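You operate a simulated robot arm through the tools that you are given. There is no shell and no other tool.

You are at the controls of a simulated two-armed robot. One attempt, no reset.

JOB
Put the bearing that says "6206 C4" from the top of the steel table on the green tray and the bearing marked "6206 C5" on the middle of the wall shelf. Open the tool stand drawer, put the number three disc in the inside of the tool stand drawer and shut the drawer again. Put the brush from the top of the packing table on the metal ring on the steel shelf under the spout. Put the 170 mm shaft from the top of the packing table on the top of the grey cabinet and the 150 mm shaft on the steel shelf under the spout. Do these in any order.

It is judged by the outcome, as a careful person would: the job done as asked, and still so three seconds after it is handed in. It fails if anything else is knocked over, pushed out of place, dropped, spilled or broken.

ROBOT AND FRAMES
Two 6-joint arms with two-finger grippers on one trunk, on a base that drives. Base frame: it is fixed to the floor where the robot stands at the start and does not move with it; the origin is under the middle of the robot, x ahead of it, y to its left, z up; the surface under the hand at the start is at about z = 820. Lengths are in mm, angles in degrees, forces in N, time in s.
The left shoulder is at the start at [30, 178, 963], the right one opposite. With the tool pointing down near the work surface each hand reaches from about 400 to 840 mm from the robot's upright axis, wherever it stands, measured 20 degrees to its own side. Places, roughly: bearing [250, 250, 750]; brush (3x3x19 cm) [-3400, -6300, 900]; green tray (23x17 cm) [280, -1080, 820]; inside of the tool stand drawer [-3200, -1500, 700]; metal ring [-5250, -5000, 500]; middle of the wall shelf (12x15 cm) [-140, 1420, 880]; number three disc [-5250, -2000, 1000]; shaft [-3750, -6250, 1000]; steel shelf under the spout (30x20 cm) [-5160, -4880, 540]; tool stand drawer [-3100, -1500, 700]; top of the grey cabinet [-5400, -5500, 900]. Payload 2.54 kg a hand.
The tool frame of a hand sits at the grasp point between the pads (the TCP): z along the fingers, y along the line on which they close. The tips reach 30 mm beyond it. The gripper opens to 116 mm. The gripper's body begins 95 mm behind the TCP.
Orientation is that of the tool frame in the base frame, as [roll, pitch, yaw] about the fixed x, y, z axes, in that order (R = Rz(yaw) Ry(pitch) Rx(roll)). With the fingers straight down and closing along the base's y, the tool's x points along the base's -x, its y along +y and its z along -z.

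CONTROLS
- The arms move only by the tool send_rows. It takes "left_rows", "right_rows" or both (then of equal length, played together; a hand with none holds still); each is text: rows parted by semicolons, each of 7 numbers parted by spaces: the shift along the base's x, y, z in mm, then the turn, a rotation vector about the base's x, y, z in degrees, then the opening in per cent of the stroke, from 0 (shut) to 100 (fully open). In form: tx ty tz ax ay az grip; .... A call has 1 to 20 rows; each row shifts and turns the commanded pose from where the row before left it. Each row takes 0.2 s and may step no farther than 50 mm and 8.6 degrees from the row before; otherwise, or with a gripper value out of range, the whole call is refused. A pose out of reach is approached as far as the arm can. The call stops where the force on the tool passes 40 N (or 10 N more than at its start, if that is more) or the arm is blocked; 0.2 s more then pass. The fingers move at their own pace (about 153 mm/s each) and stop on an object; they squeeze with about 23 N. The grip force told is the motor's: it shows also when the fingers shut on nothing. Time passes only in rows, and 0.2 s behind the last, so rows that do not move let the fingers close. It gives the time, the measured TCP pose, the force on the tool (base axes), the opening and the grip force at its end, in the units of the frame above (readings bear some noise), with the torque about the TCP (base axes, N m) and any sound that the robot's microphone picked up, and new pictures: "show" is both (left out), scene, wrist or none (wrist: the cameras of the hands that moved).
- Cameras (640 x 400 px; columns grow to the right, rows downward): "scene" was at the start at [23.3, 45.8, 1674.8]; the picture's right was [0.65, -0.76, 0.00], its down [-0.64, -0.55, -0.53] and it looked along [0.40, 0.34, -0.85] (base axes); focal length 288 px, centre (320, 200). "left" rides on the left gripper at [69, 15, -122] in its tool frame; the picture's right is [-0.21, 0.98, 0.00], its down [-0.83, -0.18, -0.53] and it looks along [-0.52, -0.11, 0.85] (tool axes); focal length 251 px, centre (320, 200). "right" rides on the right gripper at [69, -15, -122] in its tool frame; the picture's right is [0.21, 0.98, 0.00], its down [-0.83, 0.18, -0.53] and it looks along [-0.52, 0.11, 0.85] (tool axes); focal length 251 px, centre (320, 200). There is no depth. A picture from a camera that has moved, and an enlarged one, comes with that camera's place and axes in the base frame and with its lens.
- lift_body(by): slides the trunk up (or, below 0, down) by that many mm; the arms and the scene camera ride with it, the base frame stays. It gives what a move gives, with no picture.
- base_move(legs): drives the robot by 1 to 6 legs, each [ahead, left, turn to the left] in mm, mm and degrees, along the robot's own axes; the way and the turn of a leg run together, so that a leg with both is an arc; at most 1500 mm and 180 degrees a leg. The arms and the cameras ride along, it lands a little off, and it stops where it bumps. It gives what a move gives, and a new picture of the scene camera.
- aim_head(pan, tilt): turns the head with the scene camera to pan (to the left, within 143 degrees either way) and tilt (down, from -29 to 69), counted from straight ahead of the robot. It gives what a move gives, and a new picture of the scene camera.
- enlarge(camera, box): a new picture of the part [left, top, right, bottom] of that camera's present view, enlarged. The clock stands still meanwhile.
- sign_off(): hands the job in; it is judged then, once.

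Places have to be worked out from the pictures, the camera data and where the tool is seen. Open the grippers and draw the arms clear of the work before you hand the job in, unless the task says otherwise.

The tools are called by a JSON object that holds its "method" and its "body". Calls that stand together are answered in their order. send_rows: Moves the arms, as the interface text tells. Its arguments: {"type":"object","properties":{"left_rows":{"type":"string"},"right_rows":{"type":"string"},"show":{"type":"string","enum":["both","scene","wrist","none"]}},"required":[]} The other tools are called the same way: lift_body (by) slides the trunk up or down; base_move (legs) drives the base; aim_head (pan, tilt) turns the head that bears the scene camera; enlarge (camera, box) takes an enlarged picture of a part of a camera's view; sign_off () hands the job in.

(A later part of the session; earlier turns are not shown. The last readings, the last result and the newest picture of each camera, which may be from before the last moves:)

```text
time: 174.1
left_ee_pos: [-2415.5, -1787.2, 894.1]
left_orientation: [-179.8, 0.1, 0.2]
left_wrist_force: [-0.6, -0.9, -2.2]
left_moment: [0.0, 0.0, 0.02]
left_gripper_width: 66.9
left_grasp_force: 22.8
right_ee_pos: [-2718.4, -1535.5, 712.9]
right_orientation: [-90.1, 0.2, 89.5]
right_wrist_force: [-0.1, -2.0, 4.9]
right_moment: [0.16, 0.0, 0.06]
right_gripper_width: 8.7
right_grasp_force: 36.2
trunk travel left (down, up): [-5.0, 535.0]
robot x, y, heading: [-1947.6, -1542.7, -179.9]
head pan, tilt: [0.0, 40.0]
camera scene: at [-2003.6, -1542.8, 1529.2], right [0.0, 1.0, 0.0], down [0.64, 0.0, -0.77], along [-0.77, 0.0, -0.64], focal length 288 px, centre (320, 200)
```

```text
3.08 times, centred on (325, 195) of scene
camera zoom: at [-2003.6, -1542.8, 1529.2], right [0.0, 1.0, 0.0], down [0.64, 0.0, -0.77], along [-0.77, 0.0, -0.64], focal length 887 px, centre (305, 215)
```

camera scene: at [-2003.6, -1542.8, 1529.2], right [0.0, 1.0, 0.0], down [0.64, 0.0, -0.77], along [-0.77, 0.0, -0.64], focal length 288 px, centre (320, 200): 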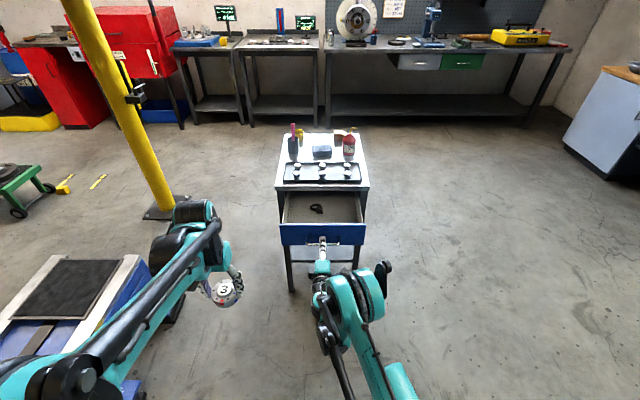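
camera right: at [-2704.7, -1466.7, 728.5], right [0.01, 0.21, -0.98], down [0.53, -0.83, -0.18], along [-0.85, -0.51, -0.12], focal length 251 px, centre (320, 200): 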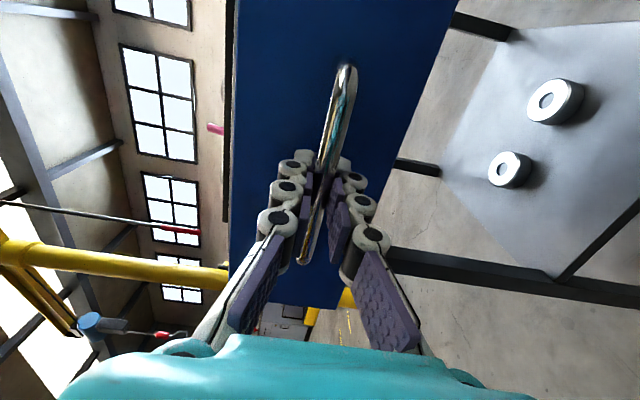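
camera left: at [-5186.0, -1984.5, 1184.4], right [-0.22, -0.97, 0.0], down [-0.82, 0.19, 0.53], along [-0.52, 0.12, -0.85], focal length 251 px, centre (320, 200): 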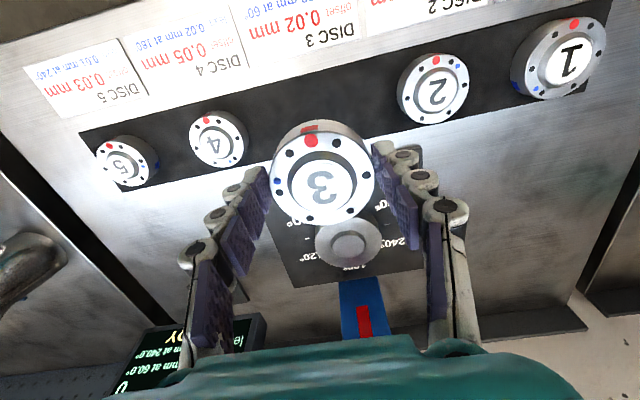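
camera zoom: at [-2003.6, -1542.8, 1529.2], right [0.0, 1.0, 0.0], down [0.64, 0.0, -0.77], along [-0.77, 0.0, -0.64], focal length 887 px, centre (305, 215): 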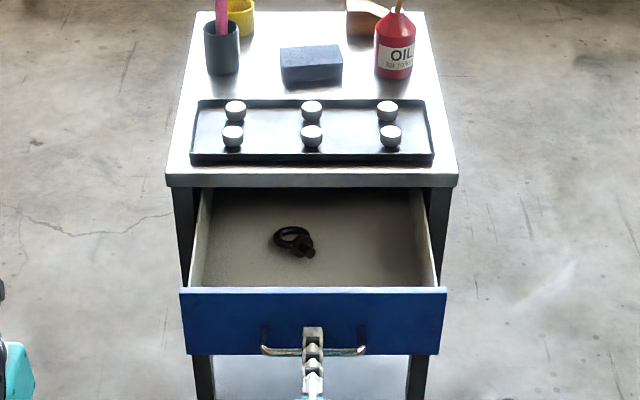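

The drawer is open about 205 mm, with an eyebolt lying at the back-middle; there's free room in front of it near [−2840, −1580]. I release the handle and back the right hand away from it.

{"method": "send_rows", "body": {"right_rows": "0 0 0 0 0 0 40; 0 0 0 0 0 0 50; 0 0 0 0 0 0 50", "show": "none"}}

{"method": "base_move", "body": {"legs": [[-110, 0, 0]]}}

```text
time: 174.9
left_ee_pos: [-2414.8, -1788.8, 895.3]
left_orientation: [-180.0, 0.0, 0.1]
left_wrist_force: [-0.1, -0.5, -2.2]
left_moment: [0.01, -0.03, 0.01]
left_gripper_width: 67.4
left_grasp_force: 22.8
right_ee_pos: [-2720.5, -1534.9, 711.4]
right_orientation: [-90.1, 0.1, 89.4]
right_wrist_force: [-0.1, 0.6, 0.1]
right_moment: [0.02, 0.01, -0.01]
right_gripper_width: 57.7
right_grasp_force: 0.0
trunk travel left (down, up): [-5.0, 535.0]
robot x, y, heading: [-1951.2, -1547.5, -179.7]
head pan, tilt: [0.0, 40.0]
```

```text
time: 176.1
left_ee_pos: [-2303.4, -1788.0, 894.5]
left_orientation: [-180.0, 0.0, 0.1]
left_wrist_force: [-0.3, -0.4, -2.1]
left_moment: [0.0, 0.01, -0.03]
left_gripper_width: 67.2
left_grasp_force: 23.2
right_ee_pos: [-2608.5, -1533.8, 712.2]
right_orientation: [-90.0, 0.2, 89.4]
right_wrist_force: [0.1, 0.2, 0.7]
right_moment: [-0.02, 0.0, 0.0]
right_gripper_width: 58.2
right_grasp_force: 0.0
trunk travel left (down, up): [-5.0, 535.0]
robot x, y, heading: [-1838.9, -1542.8, -180.0]
head pan, tilt: [0.0, 40.0]
camera scene: at [-1892.3, -1542.5, 1529.2], right [0.0, 1.0, 0.0], down [0.64, 0.0, -0.77], along [-0.77, 0.0, -0.64], focal length 288 px, centre (320, 200)
```

scene: 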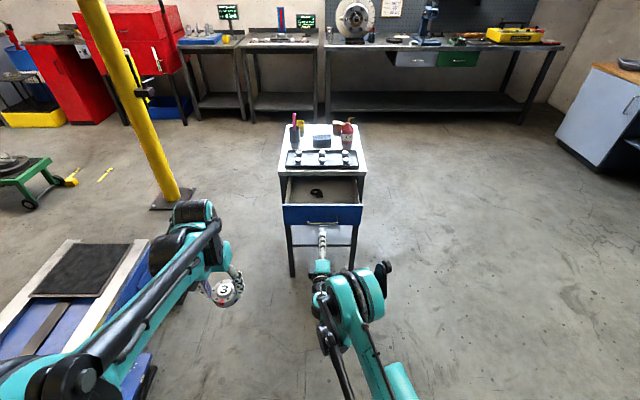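

The drawer stayed put and the right hand is clear. I roll and pitch the right hand back to pointing down, moving it to its carrying place at the right.

{"method": "send_rows", "body": {"right_rows": "0 0 0 -8.2 0 0 50; 0 0 0 -8.2 0 0 50; 0 0 0 -8.2 0 0 50; 0 0 0 -8.2 0 0 50; 0 0 0 -8.2 0 0 50; 0 0 0 -8.2 0 0 50; 0 0 0 -8.2 0 0 50; 0 0 0 -8.2 0 0 50; 0 0 0 -8.2 0 0 50; 0 0 0 -8.2 0 0 50; 0 0 0 -8 0 0 50; 0 0 0 0 0 0 50", "show": "none"}}

{"method": "send_rows", "body": {"right_rows": "20 16 10 0 -8.2 0 50; 25 16 16 0 -8.2 0 50; 30 16 16 0 -8.2 0 50; 30 16 16 0 -8.2 0 50; 30 16 16 0 -8.2 0 50; 30 16 16 0 -8.2 0 50; 30 16 16 0 -8.2 0 50; 30 16 16 0 -8.2 0 50; 30 16 16 0 -8.2 0 50; 30 16 16 0 -8.2 0 50; 30 16 16 0 -8 0 50; 0 0 0 0 0 0 50", "show": "scene"}}

```text
time: 178.7
left_ee_pos: [-2304.0, -1788.2, 894.6]
left_orientation: [180.0, 0.0, 0.1]
left_wrist_force: [-0.8, 0.7, -2.7]
left_moment: [0.01, 0.0, 0.04]
left_gripper_width: 67.2
left_grasp_force: 22.6
right_ee_pos: [-2608.5, -1533.4, 712.3]
right_orientation: [155.7, 89.3, -24.2]
right_wrist_force: [0.1, 0.4, 0.1]
right_moment: [0.02, 0.01, -0.02]
right_gripper_width: 57.9
right_grasp_force: 0.0
trunk travel left (down, up): [-5.0, 535.0]
robot x, y, heading: [-1841.8, -1544.4, -179.7]
head pan, tilt: [0.0, 40.0]
```

```text
time: 181.3
left_ee_pos: [-2305.0, -1787.7, 894.2]
left_orientation: [-179.9, 0.0, 0.0]
left_wrist_force: [0.0, -0.2, -2.4]
left_moment: [0.02, -0.01, 0.0]
left_gripper_width: 67.2
left_grasp_force: 22.8
right_ee_pos: [-2300.0, -1358.6, 885.6]
right_orientation: [179.9, -0.7, -0.1]
right_wrist_force: [-0.5, 0.1, 0.4]
right_moment: [0.02, -0.02, 0.0]
right_gripper_width: 57.8
right_grasp_force: 0.1
right hand out of reach, approached as far as the arm can: row 1
trunk travel left (down, up): [-5.0, 535.0]
robot x, y, heading: [-1838.1, -1543.1, -179.8]
head pan, tilt: [0.0, 40.0]
camera scene: at [-1893.7, -1542.5, 1529.1], right [0.0, 1.0, 0.0], down [0.64, 0.0, -0.77], along [-0.77, 0.0, -0.64], focal length 288 px, centre (320, 200)
```

scene: 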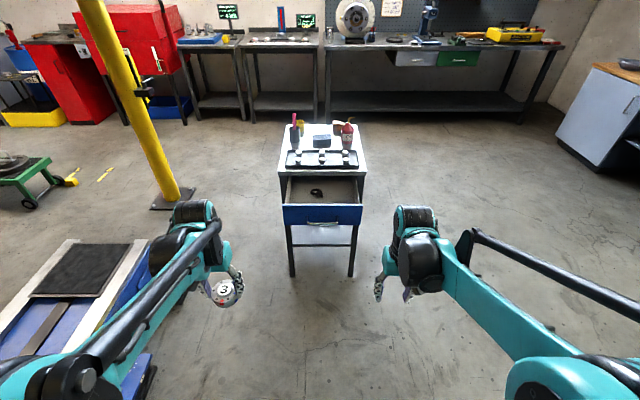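

Both hands are in carrying pose. I drive 240 mm ahead and then move the disc over the open drawer, high enough to clear its front.

{"method": "base_move", "body": {"legs": [[240, 0, 0]]}}

{"method": "send_rows", "body": {"left_rows": "-40 28 0 0 0 0 0; -40 28 0 0 0 0 0; -40 28 0 0 0 0 0; -40 28 0 0 0 0 0; -40 28 0 0 0 0 0; -40 28 0 0 0 0 0; -40 28 0 0 0 0 0; 0 0 0 0 0 0 0", "show": "both"}}

```text
time: 183.1
left_ee_pos: [-2546.5, -1786.0, 892.6]
left_orientation: [-180.0, 0.0, -0.2]
left_wrist_force: [-0.3, 0.1, -1.6]
left_moment: [-0.02, -0.06, 0.02]
left_gripper_width: 67.2
left_grasp_force: 22.9
right_ee_pos: [-2539.4, -1355.5, 883.3]
right_orientation: [179.9, -0.7, -0.6]
right_wrist_force: [-0.7, 0.4, 0.6]
right_moment: [0.01, 0.01, -0.05]
right_gripper_width: 57.9
right_grasp_force: 0.1
trunk travel left (down, up): [-5.0, 535.0]
robot x, y, heading: [-2080.2, -1536.3, 179.7]
head pan, tilt: [0.0, 40.0]
camera scene: at [-2134.6, -1541.7, 1529.1], right [0.0, 1.0, 0.0], down [0.64, 0.0, -0.77], along [-0.77, 0.0, -0.64], focal length 288 px, centre (320, 200)
```

scene: 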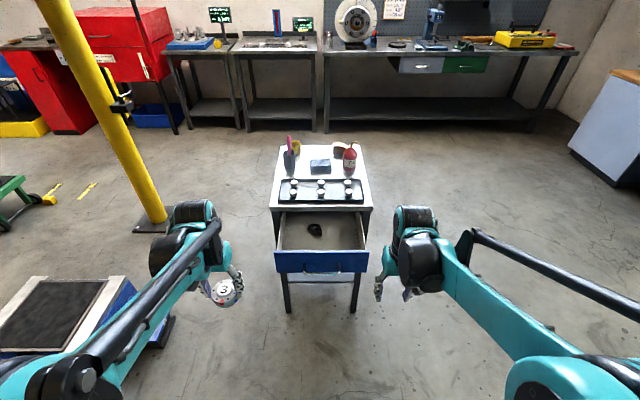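

```text
time: 184.9
left_ee_pos: [-2827.6, -1588.0, 895.0]
left_orientation: [-179.9, 0.0, -0.2]
left_wrist_force: [0.8, 0.3, -2.7]
left_moment: [0.01, -0.02, -0.01]
left_gripper_width: 67.5
left_grasp_force: 22.8
right_ee_pos: [-2538.1, -1357.2, 883.9]
right_orientation: [179.9, -0.6, -0.6]
right_wrist_force: [-0.2, 0.3, -0.6]
right_moment: [0.0, 0.01, -0.04]
right_gripper_width: 57.9
right_grasp_force: 0.1
trunk travel left (down, up): [-5.0, 535.0]
robot x, y, heading: [-2079.4, -1541.4, 179.9]
head pan, tilt: [0.0, 40.0]
camera scene: at [-2132.9, -1541.7, 1529.2], right [0.0, 1.0, 0.0], down [0.64, 0.0, -0.77], along [-0.77, 0.0, -0.64], focal length 288 px, centre (320, 200)
camera left: at [-2758.3, -1603.2, 1018.6], right [-0.22, -0.98, 0.0], down [-0.82, 0.19, 0.53], along [-0.52, 0.12, -0.85], focal length 251 px, centre (320, 200)
```

scene: 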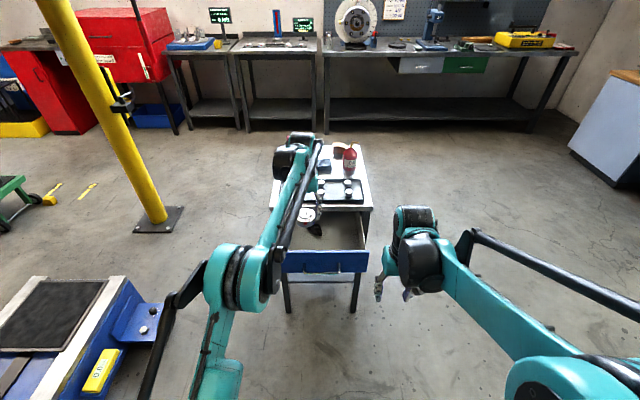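
left: 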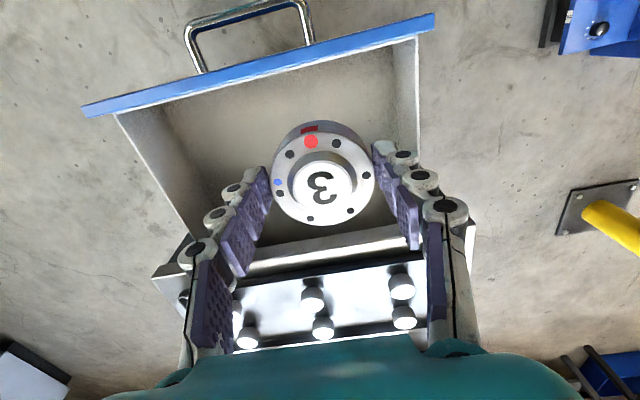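

The disc hangs over the open part of the drawer, between its front panel (x ≈ −2775) and the stand's edge (x ≈ −2940). I lower it toward the drawer floor.

{"method": "send_rows", "body": {"left_rows": "-6 4 -40 0 0 0 0; 0 4 -40 0 0 0 0; 0 0 -40 0 0 0 0; 0 0 -25 0 0 0 0; 0 0 -10 0 0 0 0; 0 0 0 0 0 0 0", "show": "both"}}

```text
time: 186.3
left_ee_pos: [-2831.5, -1580.5, 738.5]
left_orientation: [180.0, 0.0, -0.3]
left_wrist_force: [0.6, -0.8, -1.9]
left_moment: [0.0, 0.0, -0.01]
left_gripper_width: 67.2
left_grasp_force: 22.4
right_ee_pos: [-2538.6, -1356.1, 883.2]
right_orientation: [179.8, -0.6, -0.6]
right_wrist_force: [0.0, -0.1, -0.4]
right_moment: [0.03, 0.0, 0.02]
right_gripper_width: 57.8
right_grasp_force: 0.1
trunk travel left (down, up): [-5.0, 535.0]
robot x, y, heading: [-2079.8, -1543.0, 179.5]
head pan, tilt: [0.0, 40.0]
camera scene: at [-2133.7, -1541.6, 1529.1], right [0.0, 1.0, 0.0], down [0.64, 0.0, -0.77], along [-0.77, 0.0, -0.64], focal length 288 px, centre (320, 200)
camera left: at [-2761.8, -1595.5, 862.1], right [-0.22, -0.98, 0.0], down [-0.82, 0.19, 0.53], along [-0.52, 0.12, -0.85], focal length 251 px, centre (320, 200)
```

scene: 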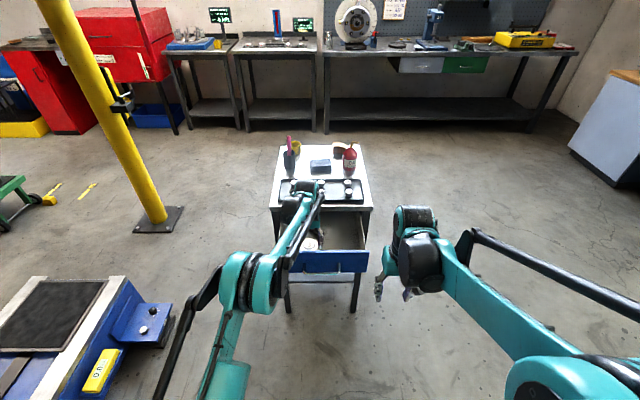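
left: 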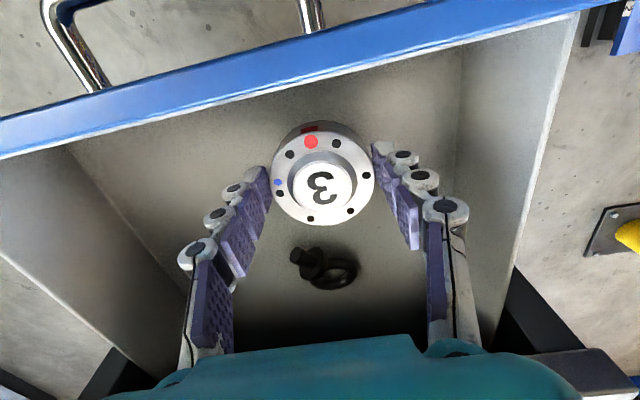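

The eyebolt lies about 50 mm behind the disc's far edge, so the spot is clear. I lower in small rows until contact.

{"method": "send_rows", "body": {"left_rows": "0 0 -8 0 0 0 0; 0 0 -6 0 0 0 0; 0 0 -3 0 0 0 0; 0 0 0 0 0 0 0", "show": "none"}}

```text
time: 187.3
left_ee_pos: [-2831.5, -1580.6, 721.6]
left_orientation: [179.9, 0.1, -0.2]
left_wrist_force: [0.4, -0.5, -3.2]
left_moment: [0.0, -0.05, -0.01]
left_gripper_width: 67.1
left_grasp_force: 23.1
right_ee_pos: [-2539.3, -1356.1, 883.8]
right_orientation: [179.9, -0.5, -0.5]
right_wrist_force: [0.0, 0.3, -0.5]
right_moment: [0.0, 0.0, 0.0]
right_gripper_width: 57.8
right_grasp_force: 0.0
trunk travel left (down, up): [-5.0, 535.0]
robot x, y, heading: [-2078.8, -1547.9, 179.9]
head pan, tilt: [0.0, 40.0]
```

{"method": "send_rows", "body": {"left_rows": "0 0 -2 0 0 0 0; 0 0 -2 0 0 0 0; 0 0 -2 0 0 0 0; 0 0 0 0 0 0 0", "show": "wrist"}}

```text
time: 188.3
left_ee_pos: [-2831.8, -1582.4, 716.2]
left_orientation: [180.0, 0.0, -0.1]
left_wrist_force: [-0.1, 0.3, -1.0]
left_moment: [0.0, 0.01, 0.02]
left_gripper_width: 67.1
left_grasp_force: 22.5
right_ee_pos: [-2539.8, -1356.3, 883.7]
right_orientation: [180.0, -0.6, -0.5]
right_wrist_force: [-0.2, 0.7, 1.3]
right_moment: [-0.01, -0.02, 0.01]
right_gripper_width: 58.2
right_grasp_force: 0.1
trunk travel left (down, up): [-5.0, 535.0]
robot x, y, heading: [-2080.6, -1543.4, 179.9]
head pan, tilt: [0.0, 40.0]
camera left: at [-2761.7, -1596.8, 839.5], right [-0.22, -0.98, 0.0], down [-0.82, 0.19, 0.53], along [-0.52, 0.12, -0.85], focal length 251 px, centre (320, 200)
```

left: 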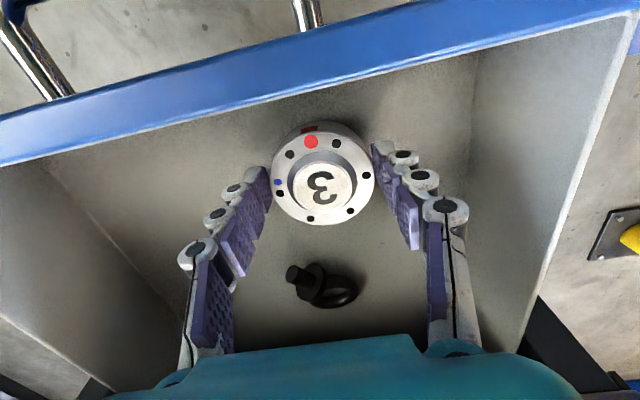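

No contact yet at 716; the eyebolt triangulates at z ≈ 665, so the floor is still a bit lower. I continue down.

{"method": "send_rows", "body": {"left_rows": "0 0 -2 0 0 0 0; 0 0 -2 0 0 0 0; 0 0 -2 0 0 0 0; 0 0 -2 0 0 0 0; 0 0 0 0 0 0 0", "show": "none"}}

```text
time: 189.5
left_ee_pos: [-2831.7, -1581.3, 708.4]
left_orientation: [180.0, 0.0, -0.3]
left_wrist_force: [0.6, 1.1, 18.5]
left_moment: [0.03, 0.16, -0.03]
left_gripper_width: 67.1
left_grasp_force: 22.9
right_ee_pos: [-2537.8, -1355.3, 886.7]
right_orientation: [179.8, -0.6, -0.5]
right_wrist_force: [-0.6, 0.6, -0.9]
right_moment: [-0.01, 0.03, 0.02]
right_gripper_width: 58.0
right_grasp_force: 0.0
trunk travel left (down, up): [-5.0, 535.0]
robot x, y, heading: [-2080.8, -1542.9, 179.8]
head pan, tilt: [0.0, 40.0]
```

Contact (about 20 N): the disc is on the drawer floor. I ease, open and lift out.

{"method": "send_rows", "body": {"left_rows": "0 0 0.8 0 0 0 0; 0 0 0 0 0 0 70; 0 0 0 0 0 0 75; 0 0 0 0 0 0 75; 0 0 10 0 0 0 75; 0 0 25 0 0 0 75; 0 0 40 0 0 0 75; 0 0 45 0 0 0 75; 0 0 45 0 0 0 75; 0 0 20 0 0 0 75", "show": "both"}}

```text
time: 191.7
left_ee_pos: [-2831.0, -1579.7, 893.4]
left_orientation: [-180.0, -0.1, -0.2]
left_wrist_force: [-1.2, -1.3, 0.4]
left_moment: [0.02, -0.02, -0.01]
left_gripper_width: 87.1
left_grasp_force: 0.1
right_ee_pos: [-2539.8, -1355.6, 884.0]
right_orientation: [179.9, -0.6, -0.6]
right_wrist_force: [0.0, -0.1, 0.5]
right_moment: [0.01, -0.03, 0.03]
right_gripper_width: 58.3
right_grasp_force: 0.0
trunk travel left (down, up): [-5.0, 535.0]
robot x, y, heading: [-2076.7, -1545.8, 179.7]
head pan, tilt: [0.0, 40.0]
camera scene: at [-2133.2, -1541.6, 1529.1], right [0.0, 1.0, 0.0], down [0.64, 0.0, -0.77], along [-0.77, 0.0, -0.64], focal length 288 px, centre (320, 200)
camera left: at [-2761.7, -1595.5, 1017.8], right [-0.22, -0.98, 0.0], down [-0.82, 0.19, 0.53], along [-0.52, 0.12, -0.85], focal length 251 px, centre (320, 200)
```

scene: 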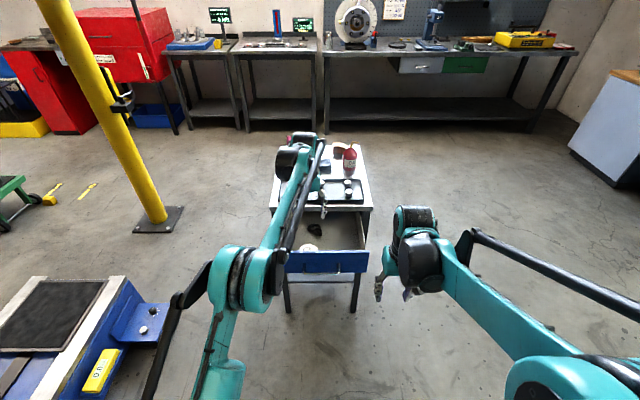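
left: 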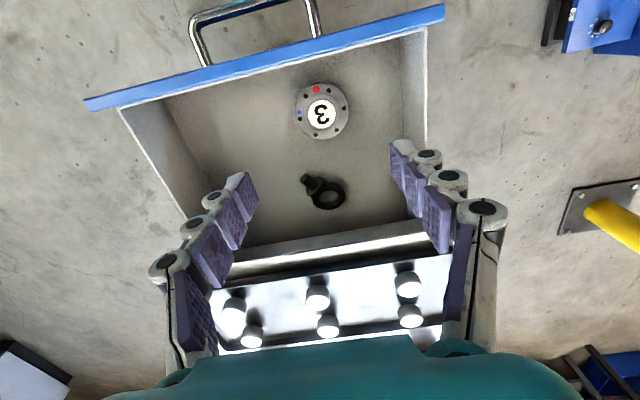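

Disc 3 rests in the drawer beside the eyebolt. To shut it, I move the left hand out in front of the handle, close the fingers, and get the base 60 mm nearer.

{"method": "send_rows", "body": {"left_rows": "45 10 0 0 0 0 50; 45 10 0 0 0 0 20; 45 10 0 0 0 0 0; 45 10 0 0 0 0 0; 40 5 0 0 0 0 0; 0 0 0 0 0 0 0", "show": "none"}}

{"method": "base_move", "body": {"legs": [[60, 0, 0]]}}

{"method": "send_rows", "body": {"left_rows": "0 0 -10 0 0 0 0; 0 0 0 0 0 0 0", "show": "wrist"}}

```text
time: 193.1
left_ee_pos: [-2610.0, -1537.3, 893.5]
left_orientation: [179.9, 0.0, -0.2]
left_wrist_force: [-0.4, -0.6, 0.6]
left_moment: [0.01, 0.01, 0.0]
left_gripper_width: 0.3
left_grasp_force: 23.0
right_ee_pos: [-2540.6, -1357.8, 883.7]
right_orientation: [180.0, -0.6, -0.5]
right_wrist_force: [0.1, 0.0, 0.0]
right_moment: [0.0, 0.03, -0.01]
right_gripper_width: 58.1
right_grasp_force: 0.0
trunk travel left (down, up): [-5.0, 535.0]
robot x, y, heading: [-2075.2, -1543.8, 179.6]
head pan, tilt: [0.0, 40.0]
```

```text
time: 194.0
left_ee_pos: [-2672.4, -1535.8, 891.2]
left_orientation: [179.9, 0.0, -0.2]
left_wrist_force: [0.2, -0.8, -0.7]
left_moment: [0.01, -0.03, 0.03]
left_gripper_width: 0.3
left_grasp_force: 23.0
right_ee_pos: [-2601.2, -1356.3, 882.1]
right_orientation: [179.9, -0.7, -0.5]
right_wrist_force: [0.1, 0.0, -0.8]
right_moment: [0.02, -0.04, 0.04]
right_gripper_width: 58.1
right_grasp_force: 0.0
trunk travel left (down, up): [-5.0, 535.0]
robot x, y, heading: [-2140.1, -1545.2, 179.6]
head pan, tilt: [0.0, 40.0]
camera scene: at [-2195.7, -1541.3, 1529.0], right [0.0, 1.0, 0.0], down [0.64, 0.0, -0.77], along [-0.77, 0.0, -0.64], focal length 288 px, centre (320, 200)
```

scene: 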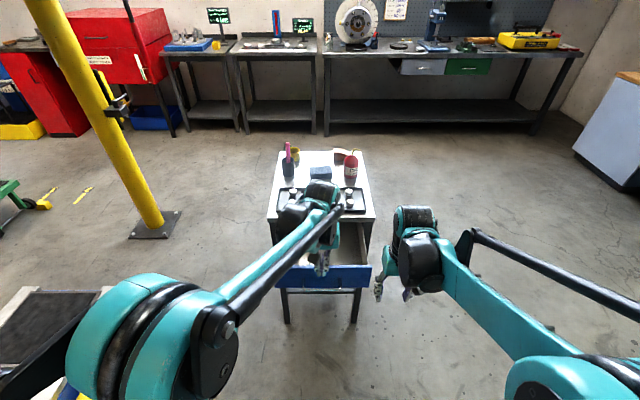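

```text
time: 194.6
left_ee_pos: [-2671.8, -1536.9, 883.2]
left_orientation: [179.9, 0.0, -0.2]
left_wrist_force: [0.5, -0.1, -0.4]
left_moment: [-0.02, 0.01, -0.01]
left_gripper_width: 0.1
left_grasp_force: 23.0
right_ee_pos: [-2599.8, -1356.3, 884.2]
right_orientation: [179.9, -0.6, -0.5]
right_wrist_force: [0.4, 0.2, -0.2]
right_moment: [0.0, -0.01, 0.01]
right_gripper_width: 57.9
right_grasp_force: 0.0
trunk travel left (down, up): [-5.0, 535.0]
robot x, y, heading: [-2136.0, -1538.6, 179.9]
head pan, tilt: [0.0, 40.0]
camera left: at [-2601.1, -1551.5, 1006.2], right [-0.22, -0.98, 0.0], down [-0.82, 0.19, 0.53], along [-0.52, 0.12, -0.85], focal length 251 px, centre (320, 200)
```

left: 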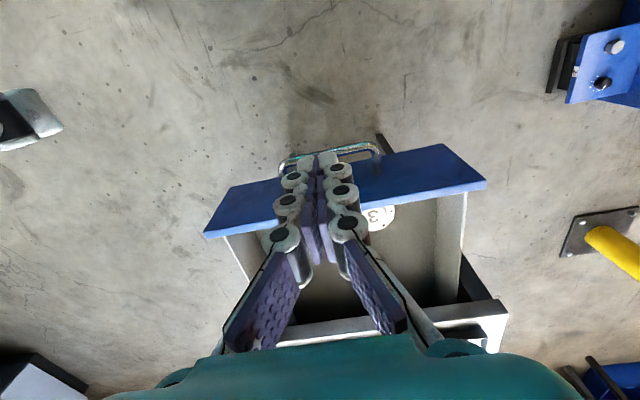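

The bar is at x ≈ −2716 and my closed fingertips at −2672, so there's a clear gap. I lower to z ≈ 722 in front of the bar.

{"method": "send_rows", "body": {"left_rows": "6 0 -40 0 0 0 0; 0 0 -40 0 0 0 0; 0 0 -40 0 0 0 0; 0 0 -41 0 0 0 0; 0 0 0 0 0 0 0", "show": "both"}}

```text
time: 195.8
left_ee_pos: [-2664.8, -1535.6, 721.4]
left_orientation: [-180.0, 0.0, -0.2]
left_wrist_force: [-0.9, -0.6, 0.4]
left_moment: [0.03, -0.03, 0.02]
left_gripper_width: 0.0
left_grasp_force: 23.0
right_ee_pos: [-2599.7, -1355.9, 883.2]
right_orientation: [179.9, -0.6, -0.3]
right_wrist_force: [-0.1, 0.5, -0.2]
right_moment: [0.01, -0.03, 0.01]
right_gripper_width: 57.9
right_grasp_force: 0.1
trunk travel left (down, up): [-5.0, 535.0]
robot x, y, heading: [-2136.4, -1541.7, 179.8]
head pan, tilt: [0.0, 40.0]
camera scene: at [-2193.8, -1541.4, 1529.2], right [0.0, 1.0, 0.0], down [0.64, 0.0, -0.77], along [-0.77, 0.0, -0.64], focal length 288 px, centre (320, 200)
camera left: at [-2595.9, -1550.2, 844.7], right [-0.22, -0.98, 0.0], down [-0.82, 0.19, 0.53], along [-0.52, 0.12, -0.85], focal length 251 px, centre (320, 200)
```

scene: 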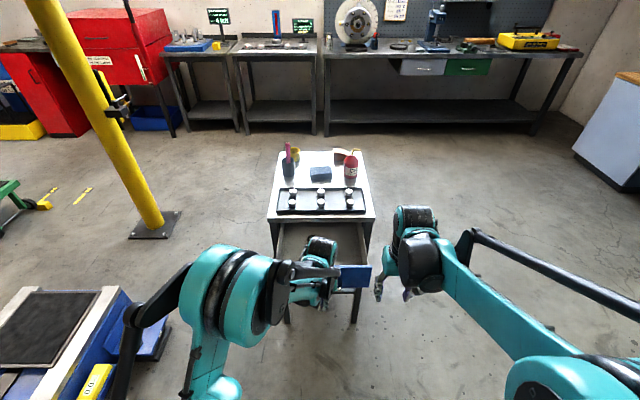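
left: 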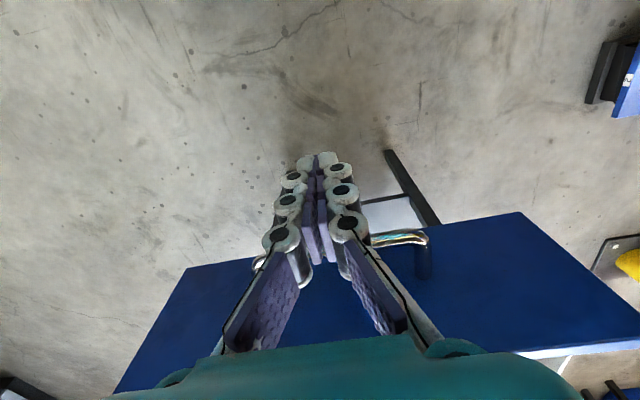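

Fingers are in front of the bar. I push the drawer in with moderate steps, watching the force.

{"method": "send_rows", "body": {"left_rows": "-20 0 0 0 0 0 0; -15 0 0 0 0 0 0; -15 0 0 0 0 0 0; -15 0 0 0 0 0 0; -15 0 0 0 0 0 0; -20 0 0 0 0 0 0; -20 0 0 0 0 0 0; -20 0 0 0 0 0 0; -20 0 0 0 0 0 0; 0 0 0 0 0 0 0", "show": "both"}}

```text
time: 198.0
left_ee_pos: [-2826.3, -1536.0, 722.8]
left_orientation: [-180.0, -0.1, -0.3]
left_wrist_force: [-0.2, 0.7, -0.2]
left_moment: [0.0, -0.01, 0.03]
left_gripper_width: 0.1
left_grasp_force: 28.8
right_ee_pos: [-2599.9, -1355.7, 884.4]
right_orientation: [179.9, -0.4, -0.5]
right_wrist_force: [-0.6, 0.5, -0.7]
right_moment: [0.0, 0.01, 0.01]
right_gripper_width: 58.1
right_grasp_force: 0.0
trunk travel left (down, up): [-5.0, 535.0]
robot x, y, heading: [-2135.9, -1542.8, 180.0]
head pan, tilt: [0.0, 40.0]
camera scene: at [-2193.9, -1541.3, 1529.2], right [0.0, 1.0, 0.0], down [0.64, 0.0, -0.77], along [-0.77, 0.0, -0.64], focal length 288 px, centre (320, 200)
camera left: at [-2756.1, -1551.7, 845.7], right [-0.22, -0.98, 0.0], down [-0.82, 0.19, 0.53], along [-0.52, 0.12, -0.85], focal length 251 px, centre (320, 200)
```

scene: 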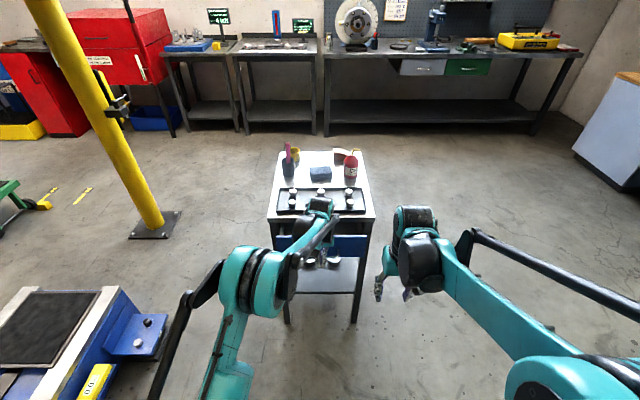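
left: 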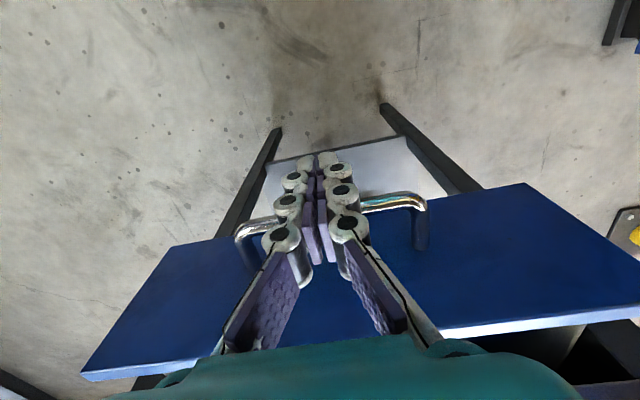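

The drawer is following; the bar is now about x −2849. I keep pushing, slower near the end.

{"method": "send_rows", "body": {"left_rows": "-15 0 0 0 0 0 0; -15 0 0 0 0 0 0; -15 0 0 0 0 0 0; -12 0 0 0 0 0 0; -8 0 0 0 0 0 0; -5 0 0 0 0 0 0; 0 0 0 0 0 0 0", "show": "both"}}

```text
time: 199.6
left_ee_pos: [-2895.7, -1535.9, 722.2]
left_orientation: [-180.0, -0.1, -0.2]
left_wrist_force: [0.1, -0.1, -0.5]
left_moment: [-0.02, 0.02, 0.0]
left_gripper_width: 0.0
left_grasp_force: 28.8
right_ee_pos: [-2599.1, -1356.3, 884.4]
right_orientation: [180.0, -0.6, -0.4]
right_wrist_force: [0.4, -0.9, 0.0]
right_moment: [0.0, 0.0, 0.01]
right_gripper_width: 58.0
right_grasp_force: 0.1
trunk travel left (down, up): [-5.0, 535.0]
robot x, y, heading: [-2138.5, -1540.1, 179.9]
head pan, tilt: [0.0, 40.0]
camera scene: at [-2194.0, -1541.3, 1529.1], right [0.0, 1.0, 0.0], down [0.64, 0.0, -0.77], along [-0.77, 0.0, -0.64], focal length 288 px, centre (320, 200)
camera left: at [-2825.6, -1551.5, 845.2], right [-0.22, -0.98, 0.0], down [-0.82, 0.19, 0.53], along [-0.52, 0.12, -0.85], focal length 251 px, centre (320, 200)
```

scene: 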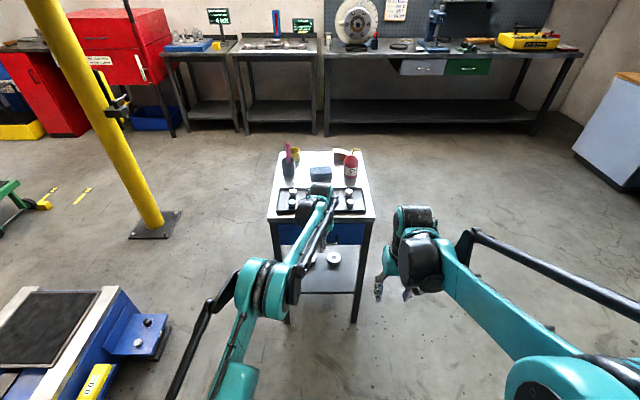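
left: 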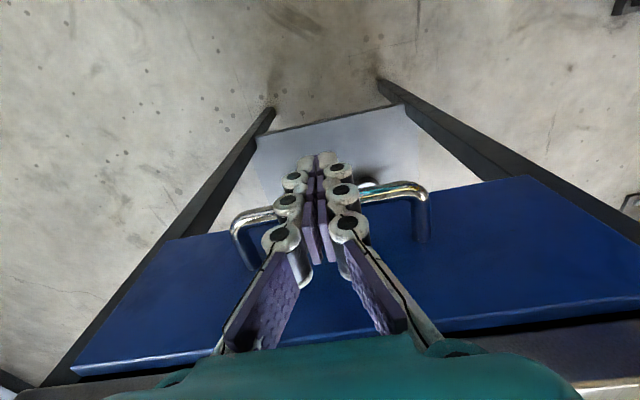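

The bar is around x −2911, about 12 mm from shut. I push the last bit in 3 mm rows.

{"method": "send_rows", "body": {"left_rows": "-3 0 0 0 0 0 0; -3 0 0 0 0 0 0; -3 0 0 0 0 0 0; 0 0 0 0 0 0 0", "show": "wrist"}}

```text
time: 200.6
left_ee_pos: [-2904.6, -1536.3, 722.1]
left_orientation: [-180.0, 0.0, -0.4]
left_wrist_force: [1.3, 0.2, 0.5]
left_moment: [0.0, 0.01, 0.03]
left_gripper_width: 6.1
left_grasp_force: 29.1
right_ee_pos: [-2600.6, -1356.2, 883.6]
right_orientation: [179.9, -0.7, -0.5]
right_wrist_force: [-0.2, -0.7, 0.6]
right_moment: [-0.02, 0.04, -0.02]
right_gripper_width: 58.0
right_grasp_force: 0.1
trunk travel left (down, up): [-5.0, 535.0]
robot x, y, heading: [-2135.5, -1538.4, 179.8]
head pan, tilt: [0.0, 40.0]
camera left: at [-2834.8, -1551.9, 846.0], right [-0.22, -0.98, 0.0], down [-0.82, 0.19, 0.53], along [-0.52, 0.12, -0.85], focal length 251 px, centre (320, 200)
```

left: 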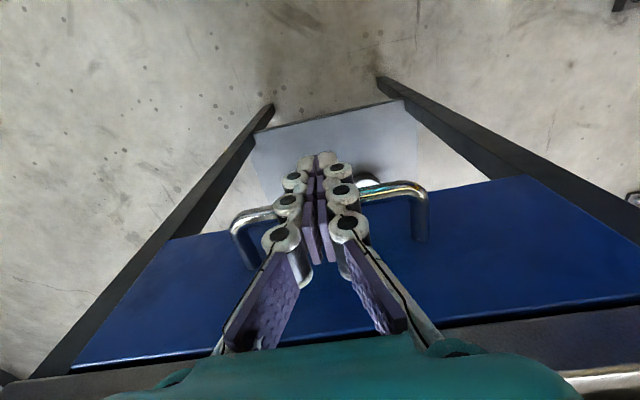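

Nearly shut. I push a few more millimetres until I feel the stop.

{"method": "send_rows", "body": {"left_rows": "-2 0 0 0 0 0 0; -2 0 0 0 0 0 0; 0 0 0 0 0 0 0", "show": "wrist"}}

```text
time: 201.3
left_ee_pos: [-2904.3, -1536.2, 721.1]
left_orientation: [179.9, -0.4, -0.3]
left_wrist_force: [9.4, -1.1, 0.2]
left_moment: [-0.09, -0.07, 0.02]
left_gripper_width: 6.0
left_grasp_force: 28.8
right_ee_pos: [-2599.3, -1355.8, 884.0]
right_orientation: [-180.0, -0.5, -0.4]
right_wrist_force: [0.2, -0.4, -0.5]
right_moment: [0.0, -0.02, 0.0]
right_gripper_width: 58.1
right_grasp_force: 0.2
trunk travel left (down, up): [-5.0, 535.0]
robot x, y, heading: [-2139.8, -1543.7, 179.8]
head pan, tilt: [0.0, 40.0]
stopped in row 3 (left hand): the force on the tool passed its limit at 41 N (the readings are from after the stop); the commanded pose is now the measured one
camera left: at [-2836.1, -1551.7, 846.4], right [-0.22, -0.98, 0.0], down [-0.83, 0.19, 0.53], along [-0.51, 0.11, -0.85], focal length 251 px, centre (320, 200)
```

left: 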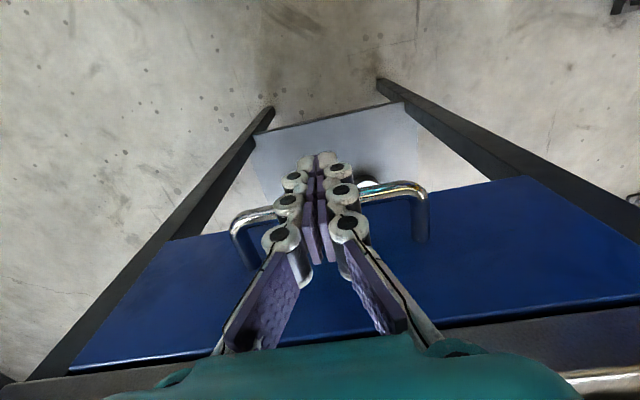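

The push met a hard stop — the drawer is shut. I withdraw the left hand and look at the front.

{"method": "send_rows", "body": {"left_rows": "15 0 0 0 0 0 0; 40 0 0 0 0 0 0; 45 0 0 0 0 0 20; 45 0 0 0 0 0 40; 45 -40 0 0 0 0 50; 0 -40 25 0 0 0 50; 0 -40 30 0 0 0 50; 0 -40 30 0 0 0 50; 0 -40 30 0 0 0 50; 0 0 40 0 0 0 50; 0 0 15 0 0 0 50", "show": "scene"}}

{"method": "enlarge", "body": {"camera": "scene", "box": [240, 130, 400, 300]}}

```text
refused: row 5 steps farther than a row can; nothing moved
```

```text
2.35 times, centred on (320, 215) of scene
camera zoom: at [-2192.2, -1541.4, 1529.3], right [0.0, 1.0, 0.0], down [0.64, 0.0, -0.77], along [-0.77, 0.0, -0.64], focal length 678 px, centre (320, 165)
```

zoom: 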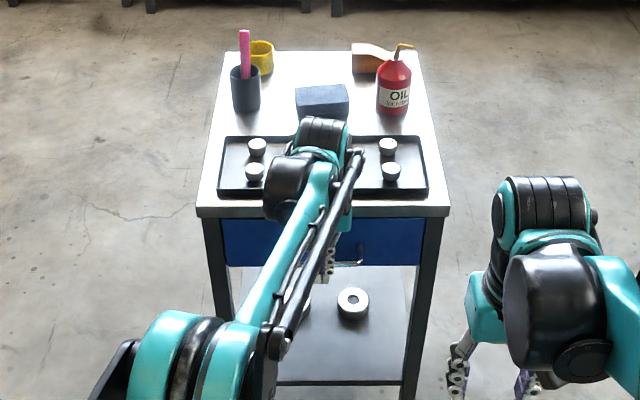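

The retreat call had one row too long; I resend it with shorter steps.

{"method": "send_rows", "body": {"left_rows": "15 0 0 0 0 0 0; 40 0 0 0 0 0 0; 45 0 0 0 0 0 20; 45 0 0 0 0 0 40; 35 -30 0 0 0 0 50; 0 -40 25 0 0 0 50; 0 -40 30 0 0 0 50; 0 -40 30 0 0 0 50; 0 -40 30 0 0 0 50; 0 0 40 0 0 0 50; 0 0 15 0 0 0 50", "show": "scene"}}

{"method": "enlarge", "body": {"camera": "scene", "box": [240, 130, 400, 300]}}

```text
time: 203.8
left_ee_pos: [-2727.1, -1725.1, 891.1]
left_orientation: [179.9, -0.4, -0.2]
left_wrist_force: [0.5, 1.6, -0.7]
left_moment: [0.01, 0.0, 0.0]
left_gripper_width: 58.1
left_grasp_force: 0.1
right_ee_pos: [-2598.6, -1356.6, 882.8]
right_orientation: [179.9, -0.6, -0.4]
right_wrist_force: [-0.5, -0.1, -0.4]
right_moment: [0.0, 0.02, -0.02]
right_gripper_width: 57.9
right_grasp_force: 0.1
trunk travel left (down, up): [-5.0, 535.0]
robot x, y, heading: [-2136.8, -1542.6, 179.9]
head pan, tilt: [0.0, 40.0]
camera scene: at [-2193.2, -1541.5, 1529.1], right [0.0, 1.0, 0.0], down [0.64, 0.0, -0.77], along [-0.77, 0.0, -0.64], focal length 288 px, centre (320, 200)
```

scene: 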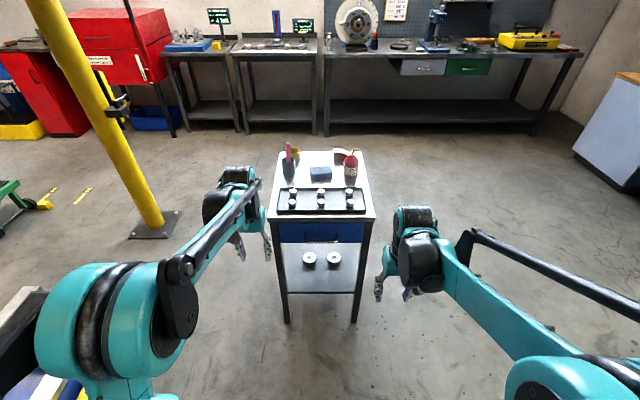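

```text
2.35 times, centred on (320, 215) of scene
camera zoom: at [-2193.2, -1541.5, 1529.1], right [0.0, 1.0, 0.0], down [0.64, 0.0, -0.77], along [-0.77, 0.0, -0.64], focal length 678 px, centre (320, 165)
```

zoom: 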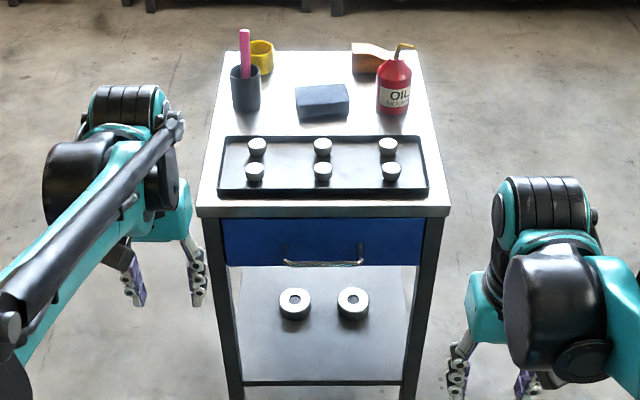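

The drawer is shut and everything on and under the stand is undisturbed. Now to the packing table: I tuck the left hand, raise the trunk, and drive round the north of the stand to the west corridor.

{"method": "send_rows", "body": {"left_rows": "45 -15 0 0 0 0 50; 45 -15 0 0 0 0 50; 45 -15 0 0 0 0 50; 0 -15 0 0 0 0 50", "show": "none"}}

{"method": "lift_body", "body": {"by": 170}}

{"method": "base_move", "body": {"legs": [[0, -960, 0], [1200, 0, 0], [1000, 0, 0], [0, 0, 90]]}}

{"method": "aim_head", "body": {"pan": 0, "tilt": 20}}

```text
time: 204.8
left_ee_pos: [-2589.8, -1787.1, 891.2]
left_orientation: [179.9, -0.4, -0.3]
left_wrist_force: [0.3, -0.2, 0.6]
left_moment: [0.04, -0.02, 0.02]
left_gripper_width: 57.9
left_grasp_force: 0.0
right_ee_pos: [-2600.9, -1356.1, 884.3]
right_orientation: [179.9, -0.7, -0.5]
right_wrist_force: [-0.3, 0.5, 0.1]
right_moment: [-0.04, 0.02, 0.04]
right_gripper_width: 58.1
right_grasp_force: 0.0
trunk travel left (down, up): [-5.0, 535.0]
robot x, y, heading: [-2138.6, -1545.9, 179.7]
head pan, tilt: [0.0, 40.0]
```

```text
time: 206.7
left_ee_pos: [-2590.0, -1785.2, 1060.4]
left_orientation: [179.9, -0.4, -0.2]
left_wrist_force: [0.5, 0.4, 0.1]
left_moment: [0.04, 0.02, -0.03]
left_gripper_width: 58.0
left_grasp_force: 0.0
right_ee_pos: [-2600.1, -1356.7, 1054.1]
right_orientation: [180.0, -0.6, -0.4]
right_wrist_force: [-0.5, -0.7, 0.0]
right_moment: [0.02, -0.01, 0.02]
right_gripper_width: 58.2
right_grasp_force: 0.0
trunk travel left (down, up): [-175.0, 365.0]
robot x, y, heading: [-2139.4, -1542.6, 179.5]
head pan, tilt: [0.0, 40.0]
```

```text
time: 225.9
left_ee_pos: [-4108.4, -1056.5, 1060.7]
left_orientation: [179.9, -0.4, 89.6]
left_wrist_force: [-0.6, 0.1, 0.1]
left_moment: [-0.03, -0.01, -0.01]
left_gripper_width: 58.1
left_grasp_force: 0.2
right_ee_pos: [-4537.5, -1066.5, 1053.6]
right_orientation: [179.9, -0.6, 89.5]
right_wrist_force: [0.1, 0.2, 0.2]
right_moment: [0.01, 0.01, 0.0]
right_gripper_width: 58.1
right_grasp_force: 0.1
trunk travel left (down, up): [-175.0, 365.0]
robot x, y, heading: [-4354.0, -606.1, -90.1]
head pan, tilt: [0.0, 40.0]
camera scene: at [-4350.4, -660.5, 1699.1], right [-1.0, 0.0, 0.0], down [0.0, 0.64, -0.77], along [0.0, -0.77, -0.64], focal length 288 px, centre (320, 200)
```

scene: 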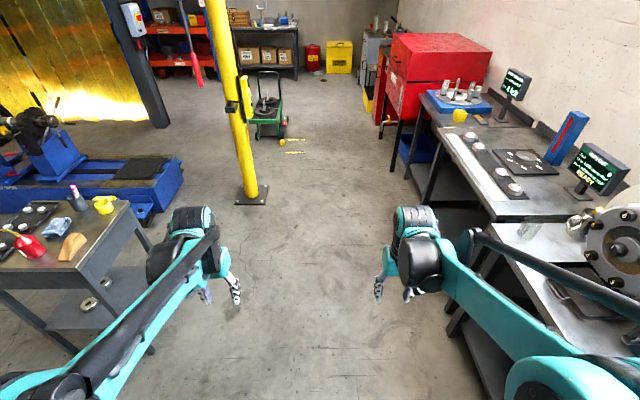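

```text
time: 226.8
left_ee_pos: [-4108.1, -1058.4, 1060.0]
left_orientation: [179.9, -0.4, 89.8]
left_wrist_force: [0.1, 0.8, 0.9]
left_moment: [0.01, 0.01, -0.01]
left_gripper_width: 58.1
left_grasp_force: 0.0
right_ee_pos: [-4537.2, -1067.0, 1054.5]
right_orientation: [180.0, -0.6, 89.5]
right_wrist_force: [-0.4, -0.2, -0.2]
right_moment: [0.02, -0.01, 0.0]
right_gripper_width: 58.4
right_grasp_force: 0.0
trunk travel left (down, up): [-175.0, 365.0]
robot x, y, heading: [-4349.0, -608.1, -90.4]
head pan, tilt: [0.0, 20.0]
camera scene: at [-4350.6, -668.6, 1730.5], right [-1.0, 0.0, 0.0], down [0.0, 0.34, -0.94], along [0.0, -0.94, -0.34], focal length 288 px, centre (320, 200)
```

scene: 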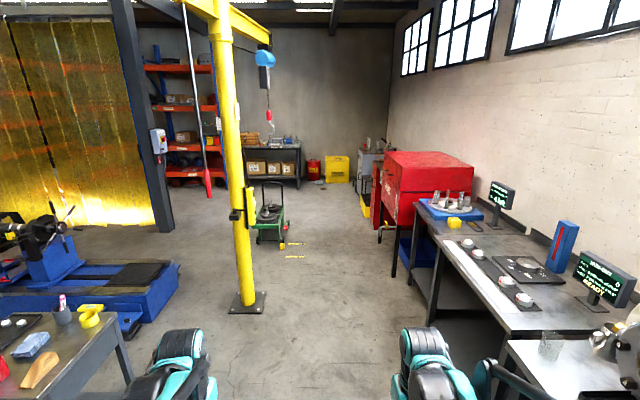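

The corridor south is visible: pillar at (−3700, −2800), hoist hook near (−3843, −3638, ~1470), a green cart and small yellow things on the floor. I zoom in to see what those are before driving.

{"method": "enlarge", "body": {"camera": "scene", "box": [240, 170, 400, 270]}}

{"method": "enlarge", "body": {"camera": "scene", "box": [230, 110, 420, 200]}}

```text
4.00 times, centred on (320, 220) of scene
camera zoom: at [-4350.6, -668.6, 1730.5], right [-1.0, 0.0, 0.0], down [0.0, 0.34, -0.94], along [0.0, -0.94, -0.34], focal length 1153 px, centre (320, 120)
```

zoom: 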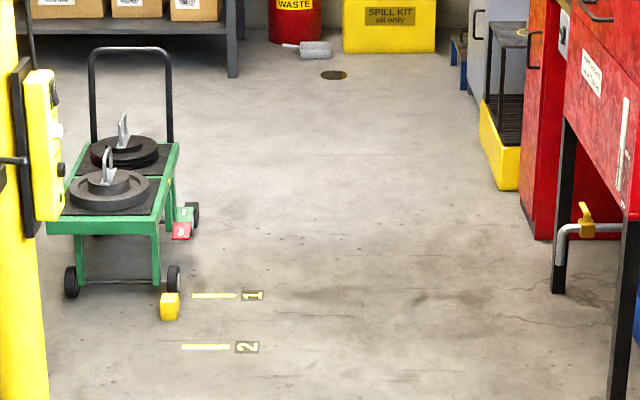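

```text
3.37 times, centred on (325, 155) of scene
camera zoom: at [-4350.6, -668.6, 1730.5], right [-1.0, 0.0, 0.0], down [0.0, 0.34, -0.94], along [0.0, -0.94, -0.34], focal length 971 px, centre (303, 352)
```

zoom: 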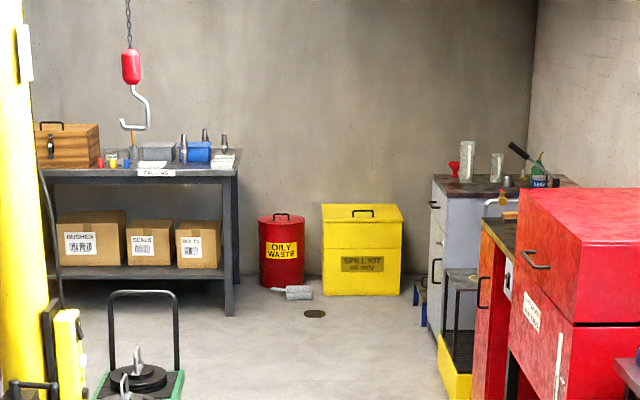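

The yellow lines are painted marks and the small yellow block is by the cart's wheel at about (−3889, −3758), so the lane at x ≈ −4330 is free. I turn to face the west wall (narrower that way) and strafe south.

{"method": "base_move", "body": {"legs": [[0, 0, -90], [0, 1500, 0], [0, 1000, 0]]}}

{"method": "aim_head", "body": {"pan": 60, "tilt": 25}}

```text
time: 242.9
left_ee_pos: [-4825.4, -3362.6, 1061.1]
left_orientation: [179.9, -0.4, -0.6]
left_wrist_force: [0.4, -0.4, 0.1]
left_moment: [0.04, 0.01, -0.01]
left_gripper_width: 57.7
left_grasp_force: 0.0
right_ee_pos: [-4832.5, -2932.3, 1055.0]
right_orientation: [-180.0, -0.5, -0.7]
right_wrist_force: [0.5, -0.3, 0.5]
right_moment: [0.0, -0.03, 0.01]
right_gripper_width: 57.9
right_grasp_force: 0.1
trunk travel left (down, up): [-175.0, 365.0]
robot x, y, heading: [-4370.2, -3123.1, 179.4]
head pan, tilt: [0.0, 20.0]
camera scene: at [-4435.6, -3120.6, 1730.5], right [0.01, 1.0, 0.0], down [0.34, 0.0, -0.94], along [-0.94, 0.01, -0.34], focal length 288 px, centre (320, 200)
```

scene: 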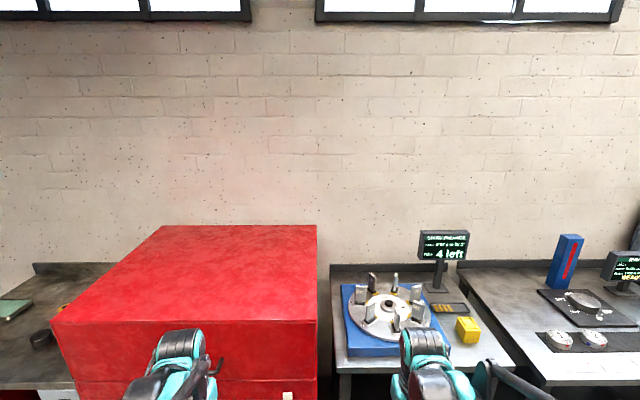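

```text
time: 244.2
left_ee_pos: [-4825.1, -3362.7, 1061.6]
left_orientation: [179.9, -0.5, -0.6]
left_wrist_force: [-0.4, -0.2, -0.3]
left_moment: [0.03, 0.0, -0.02]
left_gripper_width: 58.2
left_grasp_force: 0.1
right_ee_pos: [-4832.5, -2932.0, 1054.0]
right_orientation: [180.0, -0.6, -0.8]
right_wrist_force: [0.2, -0.3, -0.8]
right_moment: [-0.01, 0.03, 0.02]
right_gripper_width: 58.2
right_grasp_force: 0.0
trunk travel left (down, up): [-175.0, 365.0]
robot x, y, heading: [-4371.3, -3122.3, 179.2]
head pan, tilt: [60.0, 25.0]
camera scene: at [-4389.3, -3200.3, 1722.5], right [-0.86, 0.51, 0.0], down [0.21, 0.36, -0.91], along [-0.46, -0.78, -0.42], focal length 288 px, centre (320, 200)
```

scene: 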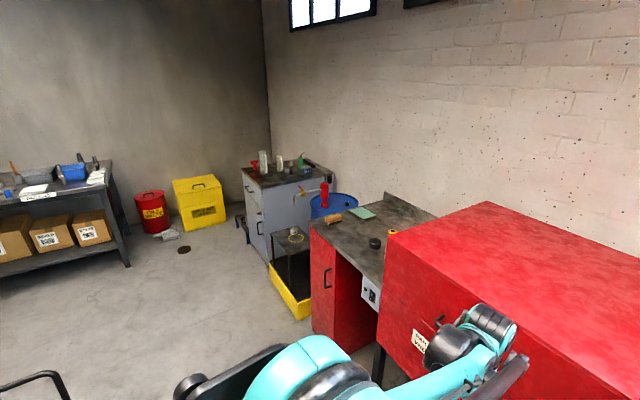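

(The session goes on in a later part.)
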